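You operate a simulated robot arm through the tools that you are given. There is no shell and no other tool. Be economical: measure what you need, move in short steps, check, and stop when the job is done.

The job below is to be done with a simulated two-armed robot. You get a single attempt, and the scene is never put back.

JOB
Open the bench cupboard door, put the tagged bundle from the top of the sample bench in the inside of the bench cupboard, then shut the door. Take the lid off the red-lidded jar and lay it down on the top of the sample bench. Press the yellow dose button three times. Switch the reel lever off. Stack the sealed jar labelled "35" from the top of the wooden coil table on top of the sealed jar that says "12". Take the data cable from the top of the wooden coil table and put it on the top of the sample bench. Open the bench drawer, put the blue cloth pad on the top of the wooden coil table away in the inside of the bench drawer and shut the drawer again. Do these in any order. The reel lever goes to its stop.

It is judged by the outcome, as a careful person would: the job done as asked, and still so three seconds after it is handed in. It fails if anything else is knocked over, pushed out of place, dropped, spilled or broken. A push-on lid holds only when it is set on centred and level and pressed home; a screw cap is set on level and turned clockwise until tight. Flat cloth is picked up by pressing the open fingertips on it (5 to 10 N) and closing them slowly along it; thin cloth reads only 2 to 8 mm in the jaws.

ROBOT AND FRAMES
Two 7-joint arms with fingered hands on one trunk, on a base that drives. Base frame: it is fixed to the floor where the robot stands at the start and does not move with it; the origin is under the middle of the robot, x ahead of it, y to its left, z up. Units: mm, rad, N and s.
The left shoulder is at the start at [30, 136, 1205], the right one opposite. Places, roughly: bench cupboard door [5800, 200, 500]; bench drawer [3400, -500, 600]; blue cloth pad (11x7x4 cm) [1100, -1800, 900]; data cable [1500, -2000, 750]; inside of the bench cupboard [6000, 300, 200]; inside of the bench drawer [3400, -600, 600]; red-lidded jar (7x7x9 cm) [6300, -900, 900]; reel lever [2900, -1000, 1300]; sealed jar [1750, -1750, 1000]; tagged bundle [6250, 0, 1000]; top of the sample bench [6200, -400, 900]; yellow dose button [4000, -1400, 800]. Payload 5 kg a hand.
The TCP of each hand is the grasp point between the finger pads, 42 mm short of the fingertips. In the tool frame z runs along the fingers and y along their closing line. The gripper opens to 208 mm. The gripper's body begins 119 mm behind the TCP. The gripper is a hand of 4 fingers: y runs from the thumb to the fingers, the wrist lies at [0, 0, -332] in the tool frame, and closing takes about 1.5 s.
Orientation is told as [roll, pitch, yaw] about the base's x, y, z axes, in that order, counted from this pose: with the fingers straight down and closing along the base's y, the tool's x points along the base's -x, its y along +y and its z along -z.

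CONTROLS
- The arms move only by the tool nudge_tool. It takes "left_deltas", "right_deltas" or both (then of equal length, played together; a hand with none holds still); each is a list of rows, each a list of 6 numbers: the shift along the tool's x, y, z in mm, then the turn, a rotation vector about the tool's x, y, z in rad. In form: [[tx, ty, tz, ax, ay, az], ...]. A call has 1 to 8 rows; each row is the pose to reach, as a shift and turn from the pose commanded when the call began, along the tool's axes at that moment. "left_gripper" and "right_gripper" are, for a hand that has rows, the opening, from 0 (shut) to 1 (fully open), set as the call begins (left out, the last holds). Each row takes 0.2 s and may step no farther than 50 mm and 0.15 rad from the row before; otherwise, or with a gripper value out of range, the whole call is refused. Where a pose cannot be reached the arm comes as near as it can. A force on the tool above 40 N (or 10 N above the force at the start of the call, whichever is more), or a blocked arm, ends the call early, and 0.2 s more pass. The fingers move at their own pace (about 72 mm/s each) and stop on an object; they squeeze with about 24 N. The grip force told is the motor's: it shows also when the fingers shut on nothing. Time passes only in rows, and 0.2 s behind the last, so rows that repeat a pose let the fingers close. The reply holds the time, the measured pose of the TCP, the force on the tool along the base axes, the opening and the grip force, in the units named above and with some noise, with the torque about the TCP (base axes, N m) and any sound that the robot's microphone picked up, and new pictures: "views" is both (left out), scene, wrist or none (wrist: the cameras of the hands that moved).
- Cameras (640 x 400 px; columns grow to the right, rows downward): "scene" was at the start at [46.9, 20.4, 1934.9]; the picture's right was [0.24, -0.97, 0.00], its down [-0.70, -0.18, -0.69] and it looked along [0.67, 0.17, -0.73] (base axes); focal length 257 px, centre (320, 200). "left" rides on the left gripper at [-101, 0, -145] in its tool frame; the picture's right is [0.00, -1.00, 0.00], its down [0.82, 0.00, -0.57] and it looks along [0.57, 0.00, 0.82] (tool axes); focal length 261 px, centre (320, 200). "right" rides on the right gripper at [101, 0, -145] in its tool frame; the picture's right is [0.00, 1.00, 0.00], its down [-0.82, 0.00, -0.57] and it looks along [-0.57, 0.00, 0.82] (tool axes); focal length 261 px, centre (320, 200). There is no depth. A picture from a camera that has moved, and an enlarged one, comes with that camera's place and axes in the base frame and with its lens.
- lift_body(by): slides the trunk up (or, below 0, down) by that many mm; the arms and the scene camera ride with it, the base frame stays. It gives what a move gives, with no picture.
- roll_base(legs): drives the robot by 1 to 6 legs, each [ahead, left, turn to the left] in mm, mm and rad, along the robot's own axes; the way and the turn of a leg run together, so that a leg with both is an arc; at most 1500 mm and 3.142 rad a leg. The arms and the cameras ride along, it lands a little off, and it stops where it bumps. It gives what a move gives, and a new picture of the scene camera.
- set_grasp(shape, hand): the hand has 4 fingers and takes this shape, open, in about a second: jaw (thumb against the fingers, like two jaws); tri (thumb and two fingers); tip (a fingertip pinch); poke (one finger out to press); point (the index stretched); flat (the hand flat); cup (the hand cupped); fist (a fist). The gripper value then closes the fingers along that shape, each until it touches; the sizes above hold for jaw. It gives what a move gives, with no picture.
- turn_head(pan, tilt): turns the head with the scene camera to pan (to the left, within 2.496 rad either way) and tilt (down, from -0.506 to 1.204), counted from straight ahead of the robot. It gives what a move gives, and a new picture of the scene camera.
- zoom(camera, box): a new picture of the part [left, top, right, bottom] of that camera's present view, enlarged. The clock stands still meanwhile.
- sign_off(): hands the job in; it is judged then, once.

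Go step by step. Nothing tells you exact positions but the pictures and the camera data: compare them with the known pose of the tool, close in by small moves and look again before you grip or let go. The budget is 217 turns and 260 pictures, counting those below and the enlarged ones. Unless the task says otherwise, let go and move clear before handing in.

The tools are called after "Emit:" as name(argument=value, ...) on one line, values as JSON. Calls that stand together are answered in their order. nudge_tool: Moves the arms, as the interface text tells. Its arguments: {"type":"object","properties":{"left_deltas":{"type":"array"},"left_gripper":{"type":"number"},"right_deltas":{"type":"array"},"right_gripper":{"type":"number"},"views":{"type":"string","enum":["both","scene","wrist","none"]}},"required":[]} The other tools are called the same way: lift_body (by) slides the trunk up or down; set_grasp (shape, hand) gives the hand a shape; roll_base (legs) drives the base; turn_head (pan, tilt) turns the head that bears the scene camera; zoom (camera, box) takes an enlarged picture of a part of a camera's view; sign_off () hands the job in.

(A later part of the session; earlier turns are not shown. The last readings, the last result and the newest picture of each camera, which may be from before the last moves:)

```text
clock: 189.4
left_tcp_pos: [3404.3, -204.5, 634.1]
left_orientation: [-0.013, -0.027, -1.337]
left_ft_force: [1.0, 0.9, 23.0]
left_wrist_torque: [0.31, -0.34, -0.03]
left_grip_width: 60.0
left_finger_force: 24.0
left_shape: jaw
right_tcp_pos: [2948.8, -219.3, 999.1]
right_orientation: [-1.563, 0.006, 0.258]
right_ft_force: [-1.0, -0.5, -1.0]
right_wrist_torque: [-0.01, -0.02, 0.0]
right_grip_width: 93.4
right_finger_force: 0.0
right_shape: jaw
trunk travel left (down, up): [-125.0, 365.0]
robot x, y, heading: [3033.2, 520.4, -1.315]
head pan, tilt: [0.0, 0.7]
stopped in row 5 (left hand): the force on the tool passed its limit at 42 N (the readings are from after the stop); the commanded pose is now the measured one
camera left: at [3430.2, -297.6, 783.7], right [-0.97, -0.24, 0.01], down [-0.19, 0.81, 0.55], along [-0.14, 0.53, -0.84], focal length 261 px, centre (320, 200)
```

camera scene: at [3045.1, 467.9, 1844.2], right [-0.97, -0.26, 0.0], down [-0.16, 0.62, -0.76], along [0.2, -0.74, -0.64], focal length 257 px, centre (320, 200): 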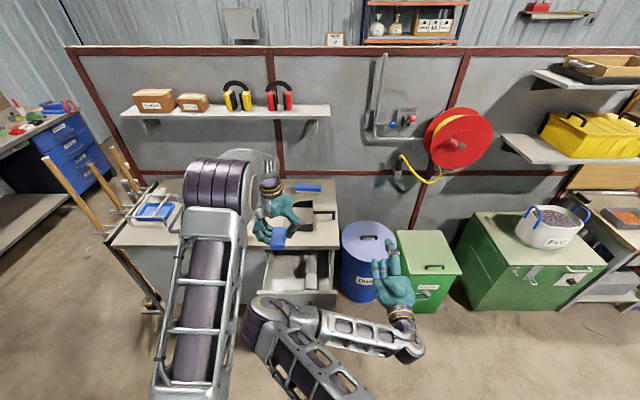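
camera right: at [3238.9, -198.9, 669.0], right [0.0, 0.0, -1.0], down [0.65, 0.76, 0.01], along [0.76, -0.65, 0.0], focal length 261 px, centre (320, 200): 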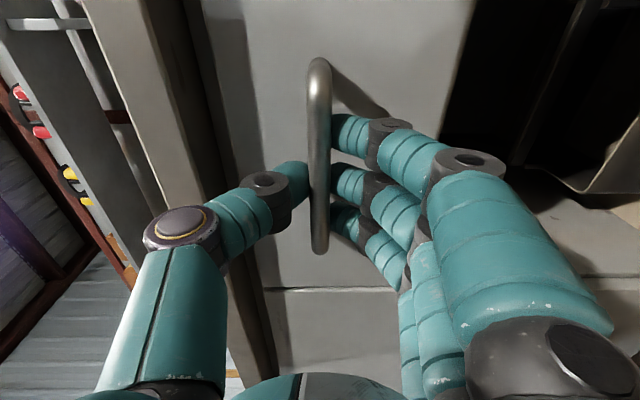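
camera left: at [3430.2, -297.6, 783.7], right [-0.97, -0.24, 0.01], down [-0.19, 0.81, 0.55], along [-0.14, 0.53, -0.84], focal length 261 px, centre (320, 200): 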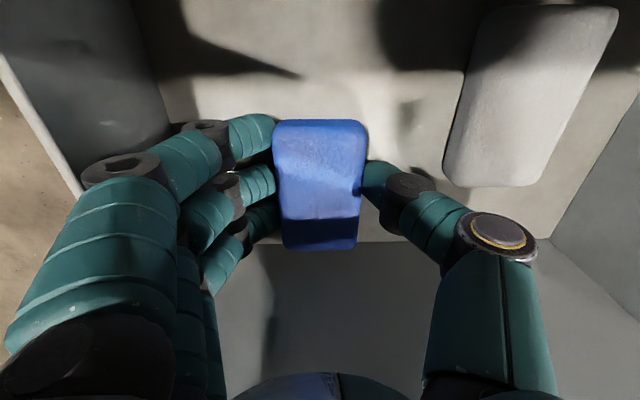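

The pad is on the drawer floor. Releasing and lifting away.

Emit:
nudge_tool(left_deltas=[[0, 0, -3, 0, 0, 0], [0, 0, -3, 0, 0, 0], [0, 0, -3, 0, 0, 0], [0, 0, -3, 0, 0, 0], [0, 0, -30, 0, 0, 0], [0, 0, -70, 0, 0, 0], [0, 0, -110, 0, 0, 0], [0, 0, -160, 0, 0, 0]], left_gripper=0.47, views="wrist")

```text
clock: 191.2
left_tcp_pos: [3403.7, -198.3, 793.8]
left_orientation: [-0.014, -0.022, -1.335]
left_ft_force: [-1.1, 1.1, -0.9]
left_wrist_torque: [-0.19, -0.08, 0.03]
left_grip_width: 96.8
left_finger_force: 0.0
left_shape: jaw
right_tcp_pos: [2947.1, -219.2, 999.5]
right_orientation: [-1.565, 0.005, 0.255]
right_ft_force: [0.1, 0.7, 0.5]
right_wrist_torque: [0.03, 0.0, 0.02]
right_grip_width: 93.4
right_finger_force: 0.0
right_shape: jaw
trunk travel left (down, up): [-125.0, 365.0]
robot x, y, heading: [3031.4, 517.8, -1.312]
head pan, tilt: [0.0, 0.7]
camera left: at [3428.4, -291.0, 941.0], right [-0.97, -0.24, 0.01], down [-0.19, 0.81, 0.55], along [-0.14, 0.54, -0.83], focal length 261 px, centre (320, 200)
```

left: 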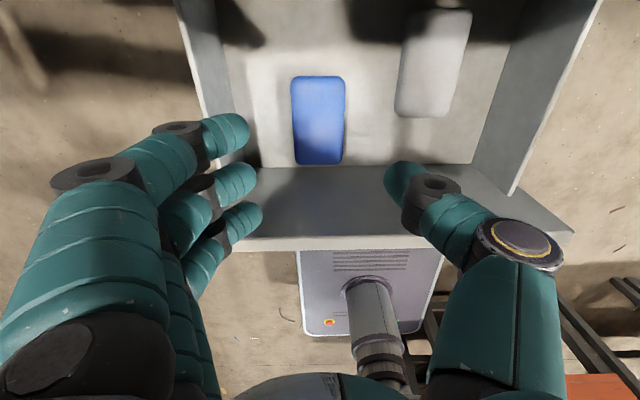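

Pad rests in the drawer. Raising the left hand, then reversing the base moves to regrip the handle.

Emit:
nudge_tool(left_deltas=[[0, 0, -50, 0, 0, 0], [0, 0, -100, 0, 0, 0], [0, 0, -150, 0, 0, 0], [10, 20, -190, 0, 0, 0], [20, 50, -220, 0, 0, 0], [30, 90, -230, 0, 0, 0], [30, 130, -230, 0, 0, 0], [30, 170, -230, 0, 0, 0]], views="none")

Emit:
roll_base(legs=[[-200, 0, 0], [0, 385, 0]])

Emit:
nudge_tool(right_deltas=[[0, 48, 0, 0, 0, 0], [0, 96, 0, 0, 0, 0], [0, 144, 0, 0, 0, 0], [0, 192, 0, 0, 0, 0], [0, 240, 0, 0, 0, 0], [0, 288, 0, 0, 0, 0], [0, 330, 0, 0, 0, 0], [0, 330, 0, 0, 0, 0]], views="both")

```text
clock: 193.0
left_tcp_pos: [3565.5, -124.1, 1019.4]
left_orientation: [-0.016, -0.022, -1.337]
left_ft_force: [0.3, -0.2, -0.2]
left_wrist_torque: [0.02, 0.03, -0.01]
left_grip_width: 97.4
left_finger_force: 0.1
left_shape: jaw
right_tcp_pos: [2949.8, -217.3, 998.5]
right_orientation: [-1.563, 0.006, 0.256]
right_ft_force: [-0.2, 0.0, -0.6]
right_wrist_torque: [0.05, -0.01, -0.12]
right_grip_width: 93.3
right_finger_force: 0.1
right_shape: jaw
trunk travel left (down, up): [-125.0, 365.0]
robot x, y, heading: [3031.6, 517.0, -1.311]
head pan, tilt: [0.0, 0.7]
```

```text
clock: 196.6
left_tcp_pos: [3885.4, 166.7, 1019.6]
left_orientation: [-0.011, -0.023, -1.338]
left_ft_force: [0.2, 0.8, -0.6]
left_wrist_torque: [-0.03, 0.12, 0.0]
left_grip_width: 97.3
left_finger_force: 0.1
left_shape: jaw
right_tcp_pos: [3265.7, 74.3, 999.2]
right_orientation: [-1.562, 0.009, 0.254]
right_ft_force: [0.2, 0.0, 0.2]
right_wrist_torque: [0.04, -0.01, -0.04]
right_grip_width: 93.5
right_finger_force: 0.1
right_shape: jaw
trunk travel left (down, up): [-125.0, 365.0]
robot x, y, heading: [3353.7, 809.0, -1.315]
head pan, tilt: [0.0, 0.7]
camera scene: at [3365.0, 760.3, 1844.2], right [-0.97, -0.25, 0.0], down [-0.16, 0.62, -0.76], along [0.19, -0.74, -0.64], focal length 257 px, centre (320, 200)
```

scene: 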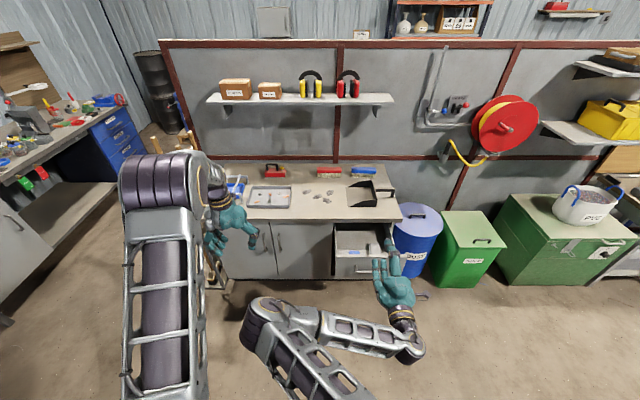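

```text
clock: 198.4
left_tcp_pos: [3885.0, 166.6, 1021.0]
left_orientation: [-0.01, -0.024, -1.337]
left_ft_force: [0.1, 0.3, 0.6]
left_wrist_torque: [0.0, 0.05, -0.03]
left_grip_width: 97.3
left_finger_force: 0.0
left_shape: jaw
right_tcp_pos: [3265.1, 76.3, 669.5]
right_orientation: [-1.564, 0.006, 0.252]
right_ft_force: [-0.9, 0.5, -0.7]
right_wrist_torque: [0.05, 0.01, 0.01]
right_grip_width: 93.3
right_finger_force: 0.0
right_shape: jaw
trunk travel left (down, up): [-125.0, 365.0]
robot x, y, heading: [3351.5, 812.3, -1.312]
head pan, tilt: [0.0, 0.7]
camera scene: at [3363.9, 760.3, 1844.3], right [-0.97, -0.25, 0.0], down [-0.16, 0.62, -0.76], along [0.19, -0.74, -0.64], focal length 257 px, centre (320, 200)
camera right: at [3131.2, 189.4, 668.0], right [0.0, 0.01, -1.0], down [0.65, 0.76, 0.0], along [0.76, -0.65, -0.01], focal length 261 px, centre (320, 200)
```

scene: 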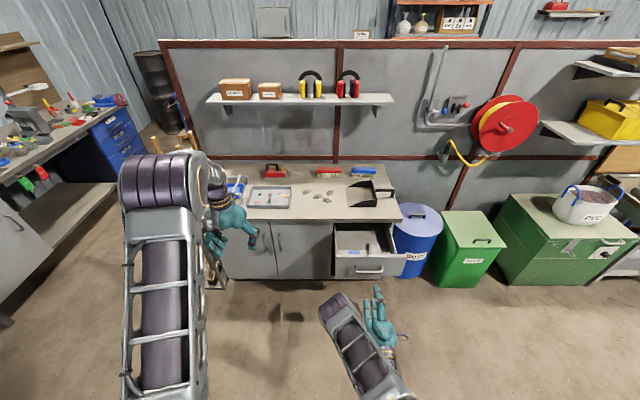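
right: 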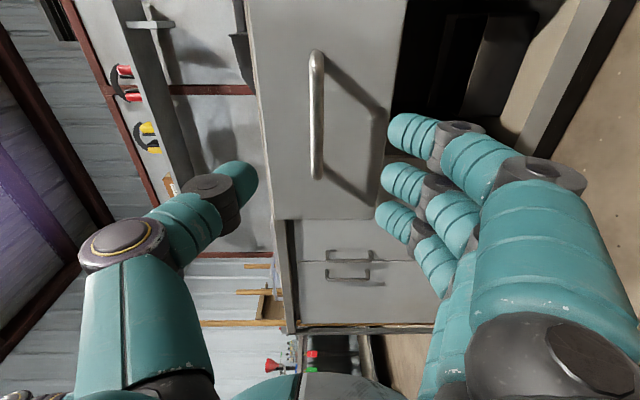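

The bar is still centred. Moving forward to it and gripping.

Emit:
nudge_tool(right_deltas=[[0, 0, 45, 0, 0, 0], [0, 0, 90, 0, 0, 0], [0, 0, 125, 0, 0, 0], [0, 0, 145, 0, 0, 0], [0, 0, 145, 0, 0, 0]], right_gripper=0.4, views="wrist")

Emit:
nudge_tool(right_deltas=[[0, 0, 0, 0, 0, 0], [0, 0, 0, 0, 0, 0], [0, 0, 0, 0, 0, 0], [0, 0, 0, 0, 0, 0], [0, 0, 0, 0, 0, 0], [0, 0, 0, 0, 0, 0]], right_gripper=0.0, views="none")

```text
clock: 199.6
left_tcp_pos: [3884.1, 166.9, 1020.0]
left_orientation: [-0.013, -0.023, -1.339]
left_ft_force: [0.3, 0.9, -0.4]
left_wrist_torque: [-0.03, 0.01, -0.03]
left_grip_width: 97.6
left_finger_force: 0.1
left_shape: jaw
right_tcp_pos: [3300.3, -68.2, 666.6]
right_orientation: [-1.561, 0.006, 0.253]
right_ft_force: [0.4, 0.4, -0.2]
right_wrist_torque: [0.01, -0.02, 0.03]
right_grip_width: 83.5
right_finger_force: 0.1
right_shape: jaw
trunk travel left (down, up): [-125.0, 365.0]
robot x, y, heading: [3352.2, 815.8, -1.314]
head pan, tilt: [0.0, 0.7]
camera right: at [3166.2, 46.4, 667.6], right [0.0, 0.01, -1.0], down [0.65, 0.76, 0.0], along [0.76, -0.65, -0.01], focal length 261 px, centre (320, 200)
```

right: 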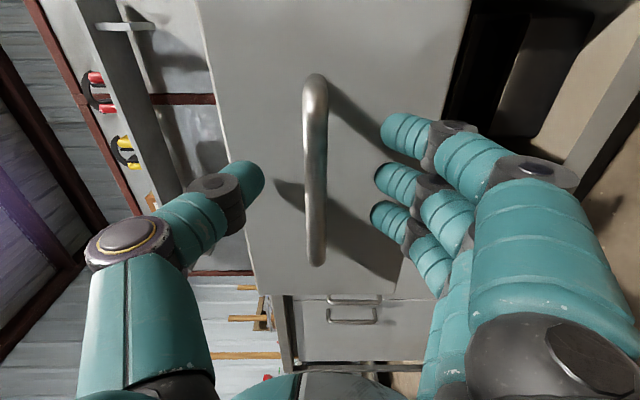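

```text
clock: 201.0
left_tcp_pos: [3883.0, 166.4, 1019.9]
left_orientation: [-0.013, -0.022, -1.339]
left_ft_force: [0.5, -0.3, 0.2]
left_wrist_torque: [0.02, 0.01, 0.0]
left_grip_width: 97.4
left_finger_force: 0.1
left_shape: jaw
right_tcp_pos: [3299.2, -67.6, 667.1]
right_orientation: [-1.564, 0.005, 0.252]
right_ft_force: [1.3, -3.3, 2.5]
right_wrist_torque: [0.01, -0.02, -0.01]
right_grip_width: 0.0
right_finger_force: 24.1
right_shape: jaw
trunk travel left (down, up): [-125.0, 365.0]
robot x, y, heading: [3352.7, 809.7, -1.311]
head pan, tilt: [0.0, 0.7]
```

Emit:
roll_base(legs=[[262, 0, 0]])

Emit:
zoom(camera="scene", box=[280, 230, 460, 360])

```text
clock: 202.8
left_tcp_pos: [3951.4, -84.8, 1019.2]
left_orientation: [-0.012, -0.022, -1.337]
left_ft_force: [-0.4, 0.2, -1.9]
left_wrist_torque: [0.09, 0.07, -0.04]
left_grip_width: 97.0
left_finger_force: 0.1
left_shape: jaw
right_tcp_pos: [3367.6, -319.8, 667.2]
right_orientation: [-1.562, 0.006, 0.255]
right_ft_force: [-5.6, 0.6, 2.4]
right_wrist_torque: [-0.01, 0.01, -0.09]
right_grip_width: 0.0
right_finger_force: 24.2
right_shape: jaw
trunk travel left (down, up): [-125.0, 365.0]
robot x, y, heading: [3414.3, 559.9, -1.312]
head pan, tilt: [0.0, 0.7]
camera scene: at [3430.2, 506.5, 1844.2], right [-0.97, -0.25, 0.0], down [-0.16, 0.62, -0.76], along [0.19, -0.74, -0.64], focal length 257 px, centre (320, 200)
```

scene: 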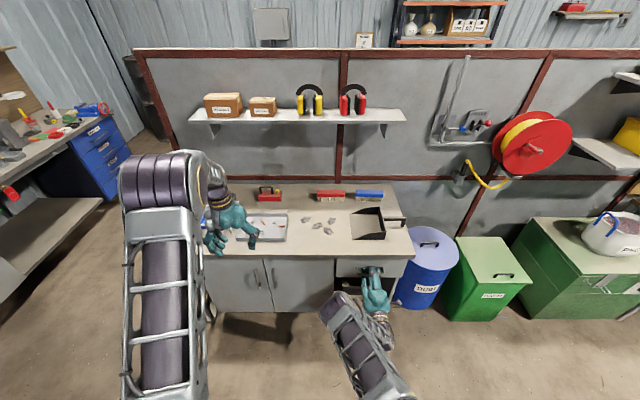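

```text
3.08 times, centred on (370, 295) of scene
camera zoom: at [3430.2, 506.5, 1844.2], right [-0.97, -0.25, 0.0], down [-0.16, 0.62, -0.76], along [0.19, -0.74, -0.64], focal length 790 px, centre (166, -92)
```

zoom: 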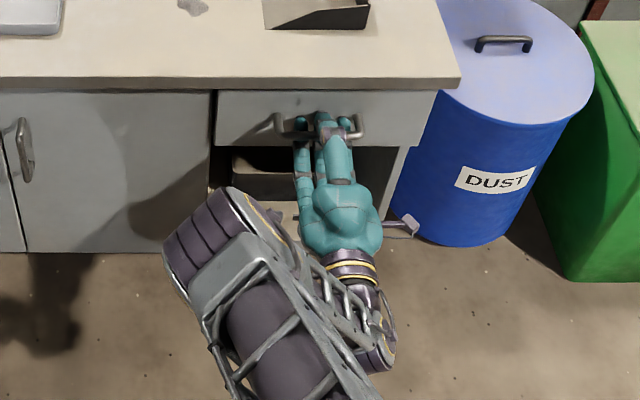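

Pushing a bit further to confirm that it's shut.

Emit:
nudge_tool(right_deltas=[[0, 0, 6, 0, 0, 0], [0, 0, 12, 0, 0, 0], [0, 0, 18, 0, 0, 0]], views="wrist")

```text
clock: 203.7
left_tcp_pos: [3950.1, -83.2, 1020.8]
left_orientation: [-0.012, -0.022, -1.338]
left_ft_force: [-0.4, -0.9, 0.3]
left_wrist_torque: [0.07, 0.02, 0.02]
left_grip_width: 97.4
left_finger_force: 0.1
left_shape: jaw
right_tcp_pos: [3371.1, -332.6, 664.4]
right_orientation: [-1.56, 0.008, 0.254]
right_ft_force: [-2.7, 21.1, 11.2]
right_wrist_torque: [-0.33, -0.09, 0.16]
right_grip_width: 0.0
right_finger_force: 24.1
right_shape: jaw
trunk travel left (down, up): [-125.0, 365.0]
robot x, y, heading: [3417.7, 559.6, -1.315]
head pan, tilt: [0.0, 0.7]
stopped in row 3 (right hand): the force on the tool passed its limit at 41 N (the readings are from after the stop); the commanded pose is now the measured one
camera right: at [3236.9, -218.3, 666.4], right [-0.01, 0.01, -1.0], down [0.65, 0.76, 0.0], along [0.76, -0.65, -0.01], focal length 261 px, centre (320, 200)
```

right: 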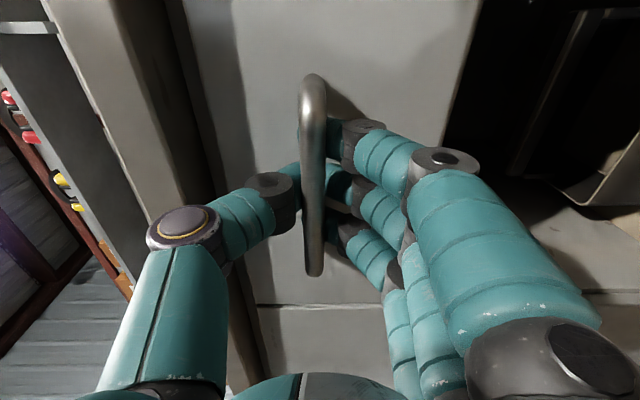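

Firm stop reached. Releasing and withdrawing to verify.

Emit:
nudge_tool(right_deltas=[[0, 0, -4, 0, 0, 0], [0, 0, -4, 0, 0, 0], [0, 0, -4, 0, 0, 0], [0, 0, -4, 0, 0, 0], [0, 0, -45, 0, 0, 0], [0, 0, -90, 0, 0, 0], [0, 0, -135, 0, 0, 0], [0, 0, -180, 0, 0, 0]], right_gripper=0.42, views="wrist")

Emit:
zoom(camera="scene", box=[320, 60, 520, 320])

```text
clock: 205.5
left_tcp_pos: [3951.4, -84.2, 1019.3]
left_orientation: [-0.013, -0.024, -1.338]
left_ft_force: [0.2, 0.2, -0.2]
left_wrist_torque: [0.0, -0.05, 0.02]
left_grip_width: 97.1
left_finger_force: 0.2
left_shape: jaw
right_tcp_pos: [3325.4, -159.5, 667.2]
right_orientation: [-1.559, 0.007, 0.255]
right_ft_force: [0.3, -1.4, 0.3]
right_wrist_torque: [0.03, 0.05, 0.03]
right_grip_width: 86.9
right_finger_force: 0.0
right_shape: jaw
trunk travel left (down, up): [-125.0, 365.0]
robot x, y, heading: [3417.9, 561.6, -1.31]
head pan, tilt: [0.0, 0.7]
camera right: at [3192.2, -45.4, 667.7], right [0.0, 0.01, -1.0], down [0.65, 0.76, 0.0], along [0.76, -0.65, -0.01], focal length 261 px, centre (320, 200)
```

right: 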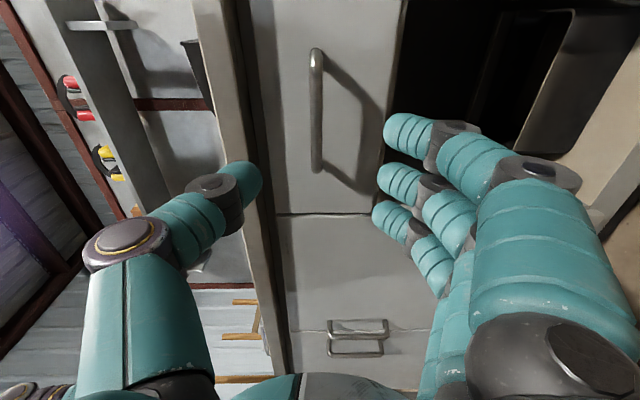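

```text
1.54 times, centred on (420, 190) of scene
camera zoom: at [3429.5, 508.3, 1844.3], right [-0.97, -0.25, 0.0], down [-0.16, 0.62, -0.76], along [0.19, -0.74, -0.64], focal length 395 px, centre (166, 215)
```

zoom: 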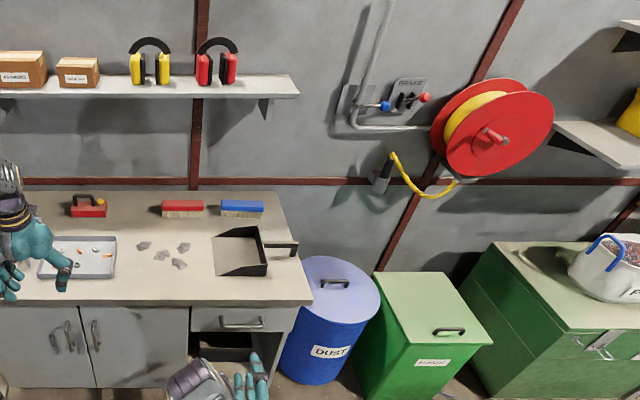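

The drawer is shut flush. Now zooming on the reel panel for the lever.

Emit:
zoom(camera="scene", box=[425, 80, 545, 190])

```text
3.64 times, centred on (485, 135) of scene
camera zoom: at [3429.5, 508.3, 1844.3], right [-0.97, -0.25, 0.0], down [-0.16, 0.62, -0.76], along [0.19, -0.74, -0.64], focal length 934 px, centre (-280, 436)
```

zoom: 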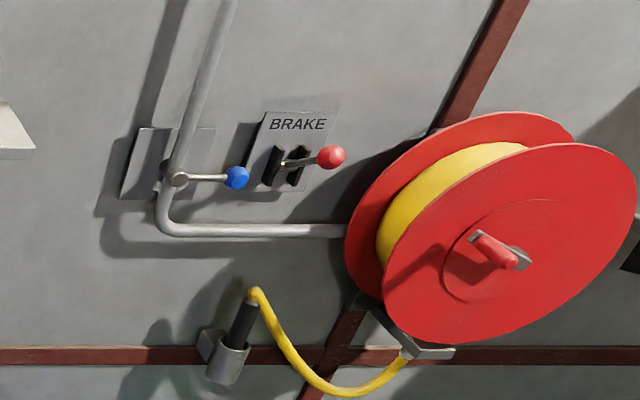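

The brake panel with red-knobbed lever matches the given place. Raising trunk, pulling hands back, and driving over to look closely.

Emit:
lift_body(by=330)

Emit:
nudge_tool(left_deltas=[[40, -20, 0, 0, 0, 0], [80, -40, 0, 0, 0, 0], [120, -60, 0, 0, 0, 0], [160, -80, 0, 0, 0, 0], [200, -100, 0, 0, 0, 0]], right_deltas=[[0, -45, 0, 0, 0, 0], [0, -90, 0, 0, 0, 0], [0, -135, 0, 0, 0, 0], [0, -180, 0, 0, 0, 0], [0, -220, 0, 0, 0, 0]], views="none")

Emit:
roll_base(legs=[[0, -760, 0], [200, 0, 0]])

Emit:
turn_head(pan=-0.15, tilt=0.7)

```text
clock: 208.8
left_tcp_pos: [3951.0, -85.0, 1350.6]
left_orientation: [-0.012, -0.021, -1.338]
left_ft_force: [0.4, 0.8, 0.4]
left_wrist_torque: [0.0, -0.02, 0.02]
left_grip_width: 97.1
left_finger_force: 0.1
left_shape: jaw
right_tcp_pos: [3326.7, -158.7, 995.7]
right_orientation: [-1.558, 0.008, 0.254]
right_ft_force: [-0.1, -0.4, -0.4]
right_wrist_torque: [-0.01, -0.02, -0.02]
right_grip_width: 87.1
right_finger_force: 0.0
right_shape: jaw
trunk travel left (down, up): [-455.0, 35.0]
robot x, y, heading: [3417.6, 563.0, -1.317]
head pan, tilt: [0.0, 0.7]
```

```text
clock: 210.0
left_tcp_pos: [3803.6, 90.3, 1348.1]
left_orientation: [-0.013, -0.025, -1.336]
left_ft_force: [-0.9, 0.8, -0.3]
left_wrist_torque: [-0.16, -0.06, 0.03]
left_grip_width: 97.2
left_finger_force: 0.2
left_shape: jaw
right_tcp_pos: [3325.7, -159.9, 1216.5]
right_orientation: [-1.558, 0.006, 0.254]
right_ft_force: [-0.2, 0.7, 0.3]
right_wrist_torque: [-0.01, -0.03, 0.02]
right_grip_width: 87.2
right_finger_force: 0.1
right_shape: jaw
trunk travel left (down, up): [-455.0, 35.0]
robot x, y, heading: [3416.7, 560.9, -1.316]
head pan, tilt: [0.0, 0.7]
```

```text
clock: 215.3
left_tcp_pos: [3115.2, -307.4, 1346.5]
left_orientation: [-0.014, -0.021, -1.33]
left_ft_force: [-0.4, -0.7, 0.7]
left_wrist_torque: [0.12, -0.01, -0.02]
left_grip_width: 97.6
left_finger_force: 0.0
left_shape: jaw
right_tcp_pos: [2639.8, -558.3, 1215.0]
right_orientation: [-1.559, 0.007, 0.261]
right_ft_force: [-0.2, -0.4, -0.4]
right_wrist_torque: [-0.03, -0.03, 0.01]
right_grip_width: 87.1
right_finger_force: 0.1
right_shape: jaw
trunk travel left (down, up): [-455.0, 35.0]
robot x, y, heading: [2724.5, 162.8, -1.307]
head pan, tilt: [0.0, 0.7]
camera scene: at [2739.6, 111.3, 2174.2], right [-0.97, -0.26, 0.0], down [-0.17, 0.62, -0.76], along [0.2, -0.74, -0.64], focal length 257 px, centre (320, 200)
```

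scene: 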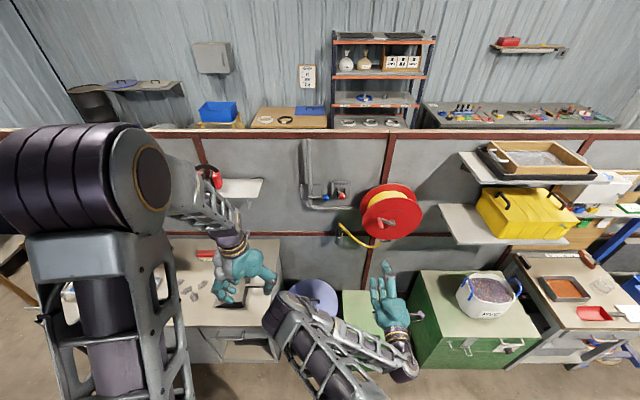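

```text
clock: 216.1
left_tcp_pos: [3116.6, -307.3, 1347.1]
left_orientation: [-0.014, -0.021, -1.332]
left_ft_force: [0.2, -0.2, -1.0]
left_wrist_torque: [0.04, 0.06, 0.02]
left_grip_width: 97.3
left_finger_force: 0.0
left_shape: jaw
right_tcp_pos: [2639.5, -558.4, 1214.7]
right_orientation: [-1.559, 0.007, 0.262]
right_ft_force: [-0.6, -0.5, 0.1]
right_wrist_torque: [0.02, -0.02, -0.01]
right_grip_width: 87.1
right_finger_force: 0.1
right_shape: jaw
trunk travel left (down, up): [-455.0, 35.0]
robot x, y, heading: [2728.2, 164.9, -1.306]
head pan, tilt: [-0.15, 0.7]
camera scene: at [2727.4, 108.9, 2174.2], right [-0.99, -0.11, 0.0], down [-0.07, 0.64, -0.76], along [0.09, -0.76, -0.65], focal length 257 px, centre (320, 200)
```

scene: 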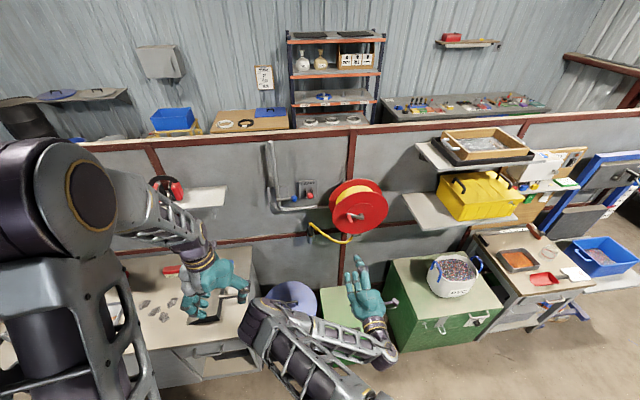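

Emit:
zoom(camera="scene", box=[255, 150, 345, 230])

```text
5.00 times, centred on (300, 190) of scene
camera zoom: at [2727.4, 108.9, 2174.2], right [-0.99, -0.11, 0.0], down [-0.07, 0.64, -0.76], along [0.09, -0.76, -0.65], focal length 1284 px, centre (420, 250)
```

zoom: 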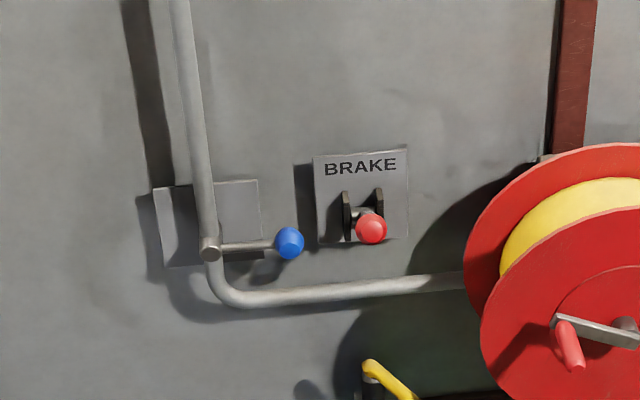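

The red brake lever at about (2903,-936,1300) matches the stated place. Looking through the right wrist camera for ON/OFF marks.

Emit:
zoom(camera="right", box=[150, 0, 420, 170])

```text
2.35 times, centred on (285, 85) of right
camera zoom: at [2504.6, -445.2, 1215.6], right [0.0, 0.01, -1.0], down [0.65, 0.76, 0.01], along [0.76, -0.65, -0.01], focal length 613 px, centre (402, 471)
```

zoom: 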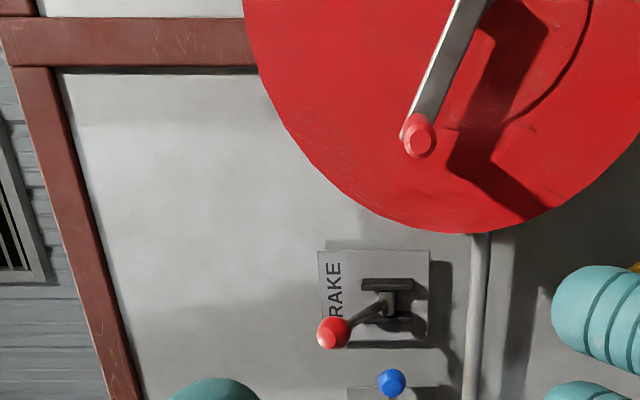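

The lever is up now, so off should be down to the stop. Driving closer and bringing the closed right hand above the knob.

Emit:
roll_base(legs=[[300, 0, 0]])

Emit:
nudge_tool(right_deltas=[[-30, -30, 0, 0, 0, 0], [-60, -60, 0, 0, 0, 0], [-90, -90, 0, 0, 0, 0], [-120, -120, 0, 0, 0, 0], [-158, -130, 0, 0, 0, 0], [-158, -130, 0, 0, 0, 0]], right_gripper=0.0, views="both")

```text
clock: 218.1
left_tcp_pos: [3192.8, -596.1, 1346.3]
left_orientation: [-0.011, -0.021, -1.334]
left_ft_force: [0.3, -0.9, 0.1]
left_wrist_torque: [0.03, 0.02, 0.0]
left_grip_width: 97.4
left_finger_force: 0.0
left_shape: jaw
right_tcp_pos: [2713.8, -845.9, 1214.9]
right_orientation: [-1.559, 0.006, 0.256]
right_ft_force: [1.3, 0.1, 0.1]
right_wrist_torque: [-0.04, 0.0, 0.01]
right_grip_width: 87.1
right_finger_force: 0.0
right_shape: jaw
trunk travel left (down, up): [-455.0, 35.0]
robot x, y, heading: [2802.5, -123.4, -1.314]
head pan, tilt: [-0.15, 0.7]
camera scene: at [2803.8, -179.2, 2174.3], right [-0.99, -0.11, 0.0], down [-0.07, 0.64, -0.76], along [0.08, -0.76, -0.64], focal length 257 px, centre (320, 200)
```

scene: 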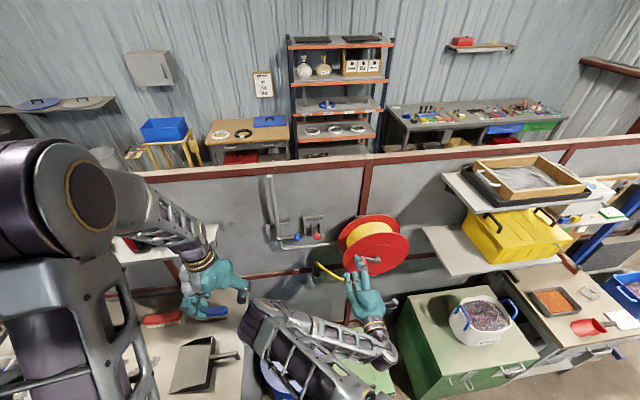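

```text
clock: 219.5
left_tcp_pos: [3190.6, -597.5, 1348.3]
left_orientation: [-0.01, -0.021, -1.337]
left_ft_force: [-0.6, -0.6, 0.6]
left_wrist_torque: [0.04, -0.02, -0.01]
left_grip_width: 97.1
left_finger_force: 0.0
left_shape: jaw
right_tcp_pos: [2866.6, -807.6, 1343.5]
right_orientation: [-1.557, 0.005, 0.257]
right_ft_force: [-0.8, -0.1, -0.1]
right_wrist_torque: [-0.01, 0.02, 0.05]
right_grip_width: 0.0
right_finger_force: 23.9
right_shape: jaw
trunk travel left (down, up): [-455.0, 35.0]
robot x, y, heading: [2802.3, -120.6, -1.311]
head pan, tilt: [-0.15, 0.7]
camera scene: at [2802.4, -179.9, 2174.2], right [-0.99, -0.11, 0.0], down [-0.07, 0.64, -0.76], along [0.08, -0.76, -0.64], focal length 257 px, centre (320, 200)
camera right: at [2731.6, -693.7, 1344.2], right [0.0, 0.01, -1.0], down [0.65, 0.76, 0.01], along [0.76, -0.65, -0.01], focal length 261 px, centre (320, 200)
```

scene: 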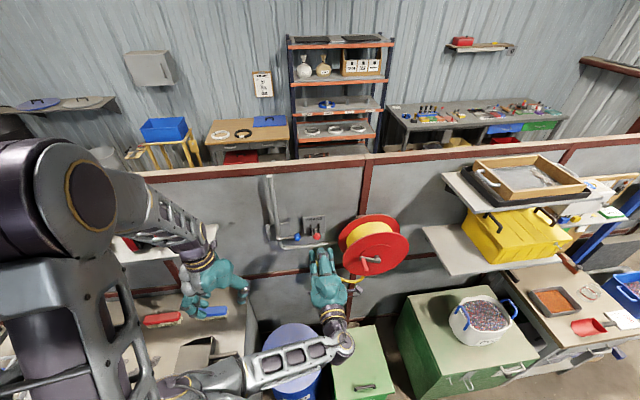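
right: 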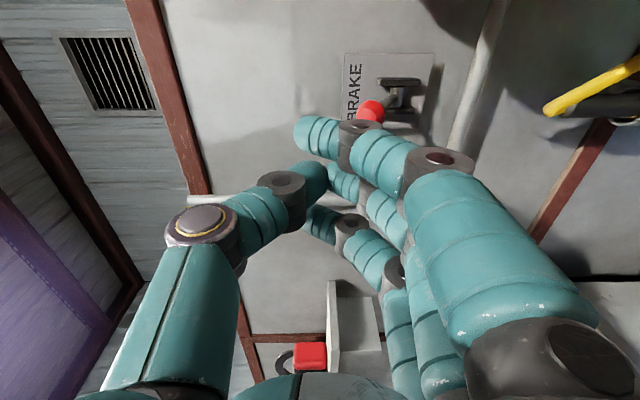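

Knob refined to about (2895,-962,1284). Advancing above it, then pressing down in small steps.

Emit:
nudge_tool(right_deltas=[[12, 0, 40, 0, 0, 0], [12, 0, 80, 0, 0, 0], [12, 0, 115, 0, 0, 0], [12, 0, 130, 0, 0, 0], [12, 0, 130, 0, 0, 0]], views="wrist")

Emit:
zoom(camera="scene", box=[265, 190, 375, 290])

```text
clock: 220.7
left_tcp_pos: [3191.5, -594.9, 1347.9]
left_orientation: [-0.011, -0.023, -1.335]
left_ft_force: [0.1, 0.9, -0.2]
left_wrist_torque: [-0.02, -0.03, -0.02]
left_grip_width: 97.3
left_finger_force: 0.0
left_shape: jaw
right_tcp_pos: [2888.2, -936.0, 1343.4]
right_orientation: [-1.558, 0.005, 0.257]
right_ft_force: [0.3, 0.0, 0.0]
right_wrist_torque: [0.01, -0.01, -0.04]
right_grip_width: 0.2
right_finger_force: 23.7
right_shape: jaw
trunk travel left (down, up): [-455.0, 35.0]
robot x, y, heading: [2805.9, -119.3, -1.314]
head pan, tilt: [-0.15, 0.7]
camera right: at [2754.2, -822.7, 1344.5], right [0.0, 0.01, -1.0], down [0.65, 0.76, 0.01], along [0.76, -0.65, -0.01], focal length 261 px, centre (320, 200)
```

right: 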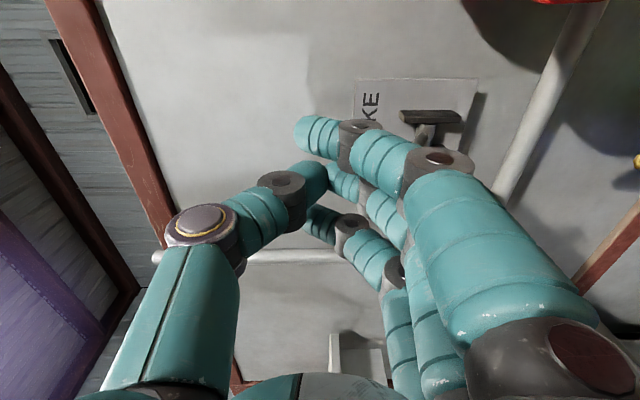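

```text
4.00 times, centred on (320, 240) of scene
camera zoom: at [2803.8, -177.5, 2174.3], right [-0.99, -0.11, 0.0], down [-0.07, 0.64, -0.77], along [0.08, -0.76, -0.64], focal length 1027 px, centre (320, 40)
```

zoom: 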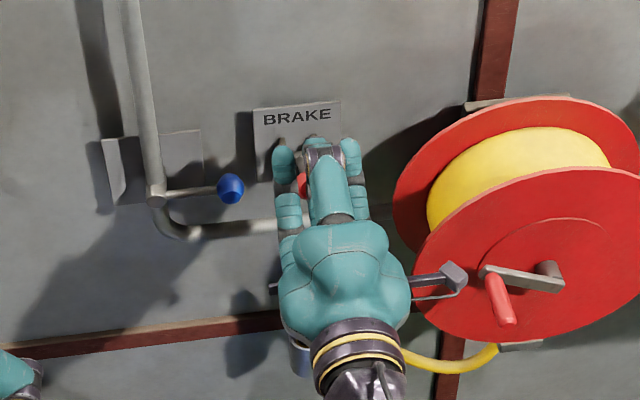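

Emit:
nudge_tool(right_deltas=[[0, 15, 0, 0, 0, 0], [0, 30, 0, 0, 0, 0], [0, 45, 0, 0, 0, 0], [0, 60, 0, 0, 0, 0], [0, 75, 0, 0, 0, 0], [0, 90, 0, 0, 0, 0]], views="wrist")

Emit:
zoom(camera="scene", box=[265, 190, 375, 290])

```text
clock: 221.5
left_tcp_pos: [3190.8, -596.3, 1347.5]
left_orientation: [-0.01, -0.022, -1.334]
left_ft_force: [-0.3, -0.3, -1.0]
left_wrist_torque: [0.1, -0.02, 0.03]
left_grip_width: 97.1
left_finger_force: 0.1
left_shape: jaw
right_tcp_pos: [2884.0, -936.3, 1297.9]
right_orientation: [-1.557, 0.008, 0.253]
right_ft_force: [-1.2, 0.4, 0.9]
right_wrist_torque: [0.02, 0.02, -0.09]
right_grip_width: 0.0
right_finger_force: 24.2
right_shape: jaw
trunk travel left (down, up): [-455.0, 35.0]
robot x, y, heading: [2806.0, -125.9, -1.314]
head pan, tilt: [-0.15, 0.7]
stopped in row 4 (right hand): the force on the tool passed its limit at 49 N (the readings are from after the stop); the commanded pose is now the measured one
camera right: at [2749.9, -821.1, 1299.2], right [-0.01, 0.01, -1.0], down [0.65, 0.76, 0.01], along [0.76, -0.65, -0.01], focal length 261 px, centre (320, 200)
```

right: 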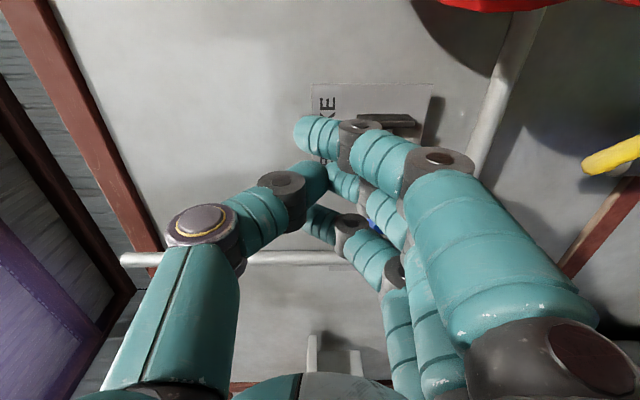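

```text
4.00 times, centred on (320, 240) of scene
camera zoom: at [2802.4, -178.6, 2174.1], right [-0.99, -0.11, 0.0], down [-0.07, 0.64, -0.76], along [0.08, -0.76, -0.64], focal length 1027 px, centre (320, 40)
```

zoom: 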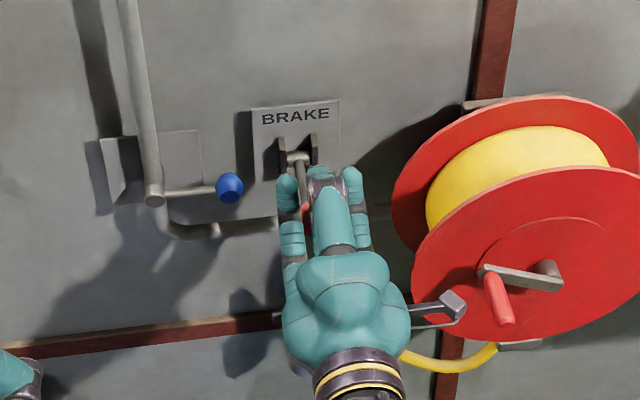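

The lever moved with resistance. Continuing down toward the stop.

Emit:
nudge_tool(right_deltas=[[0, 10, 0, 0, 0, 0], [0, 20, 0, 0, 0, 0], [0, 30, 0, 0, 0, 0], [0, 40, 0, 0, 0, 0], [0, 50, 0, 0, 0, 0], [0, 60, 0, 0, 0, 0], [0, 70, 0, 0, 0, 0]], views="wrist")

Emit:
zoom(camera="scene", box=[265, 190, 375, 290])

```text
clock: 223.1
left_tcp_pos: [3191.1, -597.2, 1348.3]
left_orientation: [-0.013, -0.021, -1.335]
left_ft_force: [-0.2, 0.1, 0.3]
left_wrist_torque: [0.02, 0.0, -0.01]
left_grip_width: 97.2
left_finger_force: 0.0
left_shape: jaw
right_tcp_pos: [2884.3, -933.1, 1227.1]
right_orientation: [-1.554, 0.009, 0.253]
right_ft_force: [-0.7, 0.6, 0.0]
right_wrist_torque: [-0.01, 0.02, 0.03]
right_grip_width: 0.0
right_finger_force: 24.1
right_shape: jaw
trunk travel left (down, up): [-455.0, 35.0]
robot x, y, heading: [2802.8, -123.4, -1.313]
head pan, tilt: [-0.15, 0.7]
camera right: at [2749.2, -819.4, 1229.3], right [-0.01, 0.01, -1.0], down [0.65, 0.76, 0.01], along [0.76, -0.65, -0.01], focal length 261 px, centre (320, 200)
```

right: 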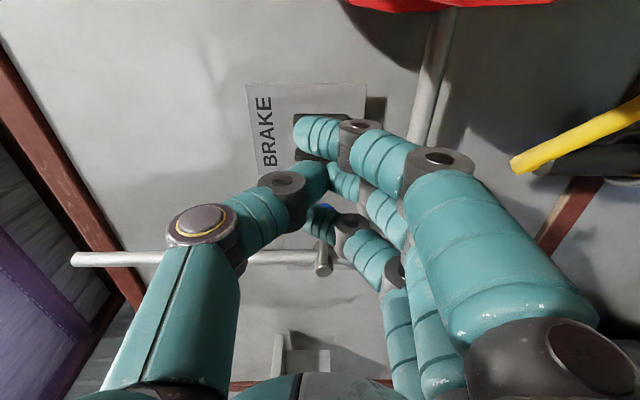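

```text
4.00 times, centred on (320, 240) of scene
camera zoom: at [2803.4, -178.1, 2174.2], right [-0.99, -0.11, 0.0], down [-0.07, 0.64, -0.76], along [0.08, -0.76, -0.64], focal length 1027 px, centre (320, 40)
```

zoom: 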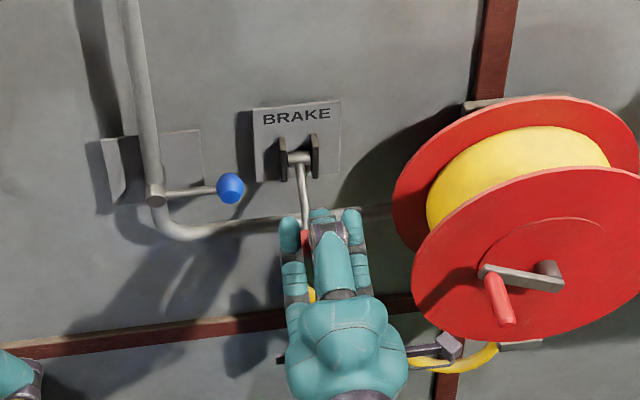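

Lever swung down. Withdrawing to look.

Emit:
nudge_tool(right_deltas=[[0, 0, -40, 0, 0, 0], [0, 0, -80, 0, 0, 0], [0, 0, -120, 0, 0, 0], [30, 0, -160, 0, 0, 0], [60, 0, -195, 0, 0, 0]], views="none")

Emit:
zoom(camera="scene", box=[265, 190, 375, 290])

Emit:
zoom(camera="right", box=[200, 0, 420, 160])

```text
clock: 224.3
left_tcp_pos: [3191.4, -594.7, 1348.9]
left_orientation: [-0.011, -0.022, -1.334]
left_ft_force: [-0.5, 0.1, 0.0]
left_wrist_torque: [0.04, -0.03, 0.04]
left_grip_width: 97.5
left_finger_force: 0.2
left_shape: jaw
right_tcp_pos: [2775.4, -759.8, 1228.1]
right_orientation: [-1.557, 0.006, 0.254]
right_ft_force: [0.1, -0.1, -0.2]
right_wrist_torque: [0.06, -0.01, -0.01]
right_grip_width: 0.0
right_finger_force: 24.0
right_shape: jaw
trunk travel left (down, up): [-455.0, 35.0]
robot x, y, heading: [2804.1, -123.2, -1.314]
head pan, tilt: [-0.15, 0.7]
```

```text
4.00 times, centred on (320, 240) of scene
camera zoom: at [2802.1, -178.9, 2174.2], right [-0.99, -0.11, 0.0], down [-0.07, 0.64, -0.76], along [0.08, -0.76, -0.64], focal length 1027 px, centre (320, 40)
```

zoom: 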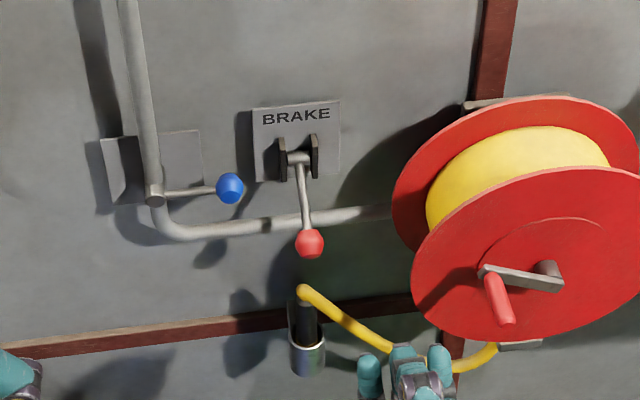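

```text
2.50 times, centred on (310, 80) of right
camera zoom: at [2642.4, -645.2, 1229.8], right [-0.01, 0.01, -1.0], down [0.65, 0.76, 0.01], along [0.76, -0.65, -0.01], focal length 652 px, centre (345, 500)
```

zoom: 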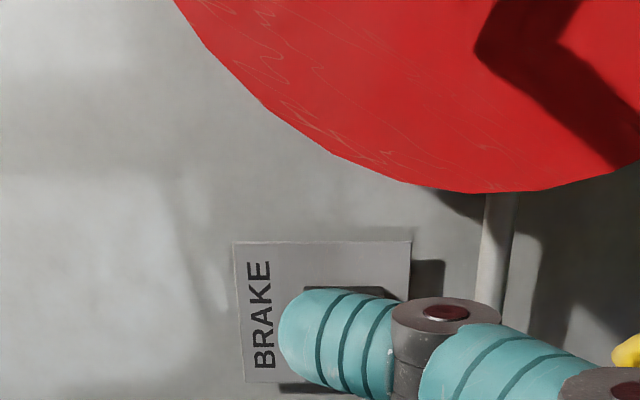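

The lever is down. I'll press once more to confirm it's against its stop.

Emit:
nudge_tool(right_deltas=[[-30, -15, 30, 0, 0, 0], [-60, -15, 70, 0, 0, 0], [-60, -10, 115, 0, 0, 0], [-60, -5, 160, 0, 0, 0], [-60, 0, 195, 0, 0, 0]], views="none")

Emit:
nudge_tool(right_deltas=[[0, 8, 0, 0, 0, 0], [0, 16, 0, 0, 0, 0], [0, 24, 0, 0, 0, 0], [0, 32, 0, 0, 0, 0], [0, 40, 0, 0, 0, 0]], views="none")

Emit:
zoom(camera="scene", box=[265, 190, 375, 290])

```text
clock: 225.5
left_tcp_pos: [3191.4, -595.1, 1347.4]
left_orientation: [-0.012, -0.021, -1.335]
left_ft_force: [-0.8, -0.1, 0.2]
left_wrist_torque: [0.04, -0.01, 0.03]
left_grip_width: 97.1
left_finger_force: 0.1
left_shape: jaw
right_tcp_pos: [2884.8, -933.2, 1226.5]
right_orientation: [-1.553, 0.01, 0.254]
right_ft_force: [0.2, -0.4, -0.4]
right_wrist_torque: [-0.03, 0.01, 0.02]
right_grip_width: 0.0
right_finger_force: 24.0
right_shape: jaw
trunk travel left (down, up): [-455.0, 35.0]
robot x, y, heading: [2802.5, -123.1, -1.311]
head pan, tilt: [-0.15, 0.7]
```

```text
clock: 226.6
left_tcp_pos: [3191.9, -593.4, 1349.4]
left_orientation: [-0.012, -0.024, -1.338]
left_ft_force: [0.4, -0.1, -0.7]
left_wrist_torque: [0.03, -0.02, -0.02]
left_grip_width: 97.2
left_finger_force: 0.0
left_shape: jaw
right_tcp_pos: [2883.0, -931.2, 1204.5]
right_orientation: [-1.574, 0.01, 0.247]
right_ft_force: [-8.5, 16.6, 23.4]
right_wrist_torque: [-0.37, -0.14, -0.03]
right_grip_width: 0.2
right_finger_force: 24.6
right_shape: jaw
trunk travel left (down, up): [-455.0, 35.0]
robot x, y, heading: [2800.2, -121.7, -1.311]
head pan, tilt: [-0.15, 0.7]
stopped in row 5 (right hand): the force on the tool passed its limit at 43 N (the readings are from after the stop); the commanded pose is now the measured one
```

```text
4.00 times, centred on (320, 240) of scene
camera zoom: at [2802.3, -173.1, 2174.4], right [-0.99, -0.11, 0.0], down [-0.07, 0.64, -0.77], along [0.08, -0.76, -0.64], focal length 1027 px, centre (320, 40)
```

zoom: 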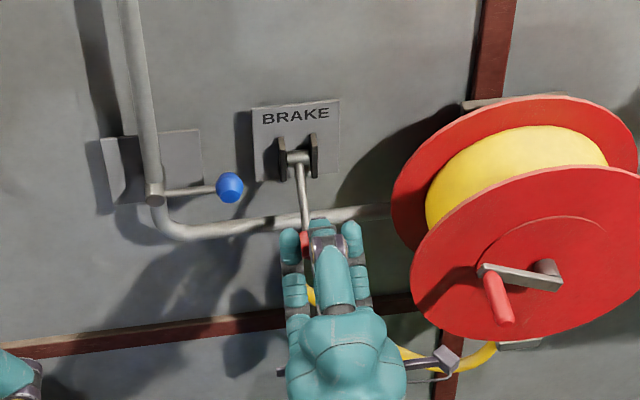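

The lever is firmly at its stop. Withdrawing, backing off, and driving back toward the sample bench.

Emit:
nudge_tool(right_deltas=[[0, -5, -45, 0, 0, 0], [0, -5, -90, 0, 0, 0], [0, -5, -135, 0, 0, 0], [0, -5, -180, 0, 0, 0]], views="none")

Emit:
roll_base(legs=[[-330, 0, 0], [0, 1450, 0], [0, 0, 1.56], [500, 0, 0]])

Emit:
turn_head(pan=-0.4, tilt=0.6)

```text
clock: 227.6
left_tcp_pos: [3191.1, -593.8, 1347.7]
left_orientation: [-0.012, -0.024, -1.334]
left_ft_force: [-0.5, 0.7, 0.4]
left_wrist_torque: [-0.15, -0.02, 0.03]
left_grip_width: 97.3
left_finger_force: 0.2
left_shape: jaw
right_tcp_pos: [2838.5, -758.1, 1206.4]
right_orientation: [-1.568, 0.01, 0.252]
right_ft_force: [0.1, 0.4, 0.2]
right_wrist_torque: [0.05, -0.02, -0.04]
right_grip_width: 0.0
right_finger_force: 23.8
right_shape: jaw
trunk travel left (down, up): [-455.0, 35.0]
robot x, y, heading: [2801.0, -123.5, -1.31]
head pan, tilt: [-0.15, 0.7]
```

```text
clock: 242.9
left_tcp_pos: [5060.3, 1068.3, 1348.0]
left_orientation: [-0.014, -0.021, 0.227]
left_ft_force: [-0.5, 0.0, -0.1]
left_wrist_torque: [0.0, 0.04, 0.03]
left_grip_width: 97.3
left_finger_force: 0.0
left_shape: jaw
right_tcp_pos: [5223.3, 714.4, 1204.2]
right_orientation: [-1.567, 0.009, 1.814]
right_ft_force: [0.2, 1.0, -0.2]
right_wrist_torque: [0.02, -0.03, 0.02]
right_grip_width: 0.0
right_finger_force: 24.0
right_shape: jaw
trunk travel left (down, up): [-455.0, 35.0]
robot x, y, heading: [4586.7, 683.8, 0.25]
head pan, tilt: [-0.15, 0.7]
camera scene: at [4640.0, 686.5, 2174.3], right [0.1, -1.0, 0.0], down [-0.64, -0.06, -0.76], along [0.76, 0.08, -0.64], focal length 257 px, centre (320, 200)
```

scene: 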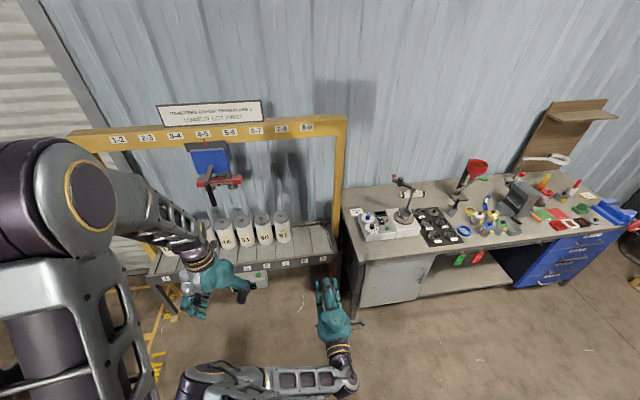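

```text
clock: 243.7
left_tcp_pos: [5061.0, 1068.1, 1346.3]
left_orientation: [-0.014, -0.023, 0.226]
left_ft_force: [-0.2, 0.0, -0.3]
left_wrist_torque: [-0.04, -0.03, 0.02]
left_grip_width: 97.1
left_finger_force: 0.0
left_shape: jaw
right_tcp_pos: [5222.2, 714.2, 1204.3]
right_orientation: [-1.567, 0.008, 1.813]
right_ft_force: [0.1, -0.4, -0.9]
right_wrist_torque: [0.0, -0.02, -0.03]
right_grip_width: 0.3
right_finger_force: 23.7
right_shape: jaw
trunk travel left (down, up): [-455.0, 35.0]
robot x, y, heading: [4585.3, 682.7, 0.25]
head pan, tilt: [-0.4, 0.6]
camera scene: at [4642.4, 665.1, 2182.9], right [-0.15, -0.99, 0.0], down [-0.56, 0.08, -0.82], along [0.82, -0.12, -0.57], focal length 257 px, centre (320, 200)
```

scene: 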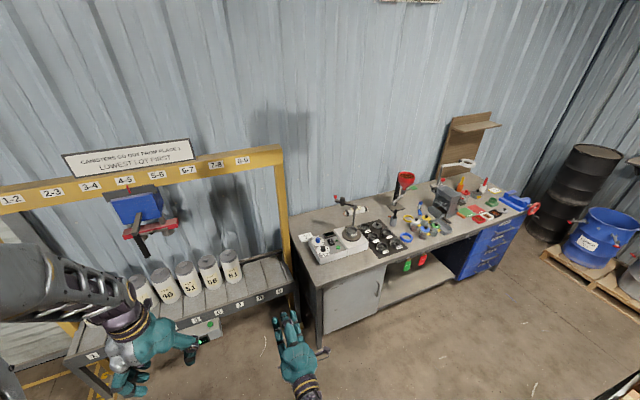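

I see the cupboard door at the bench's left end. Zooming.

Emit:
zoom(camera="scene", box=[280, 180, 460, 340])

```text
2.50 times, centred on (370, 260) of scene
camera zoom: at [4642.4, 665.1, 2182.9], right [-0.15, -0.99, 0.0], down [-0.56, 0.08, -0.82], along [0.82, -0.12, -0.57], focal length 642 px, centre (195, 50)
```

zoom: 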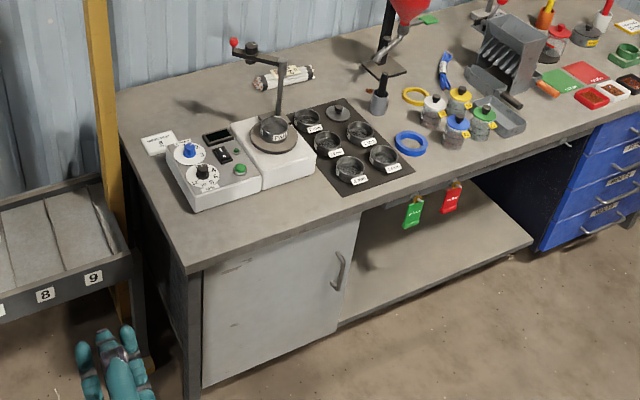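

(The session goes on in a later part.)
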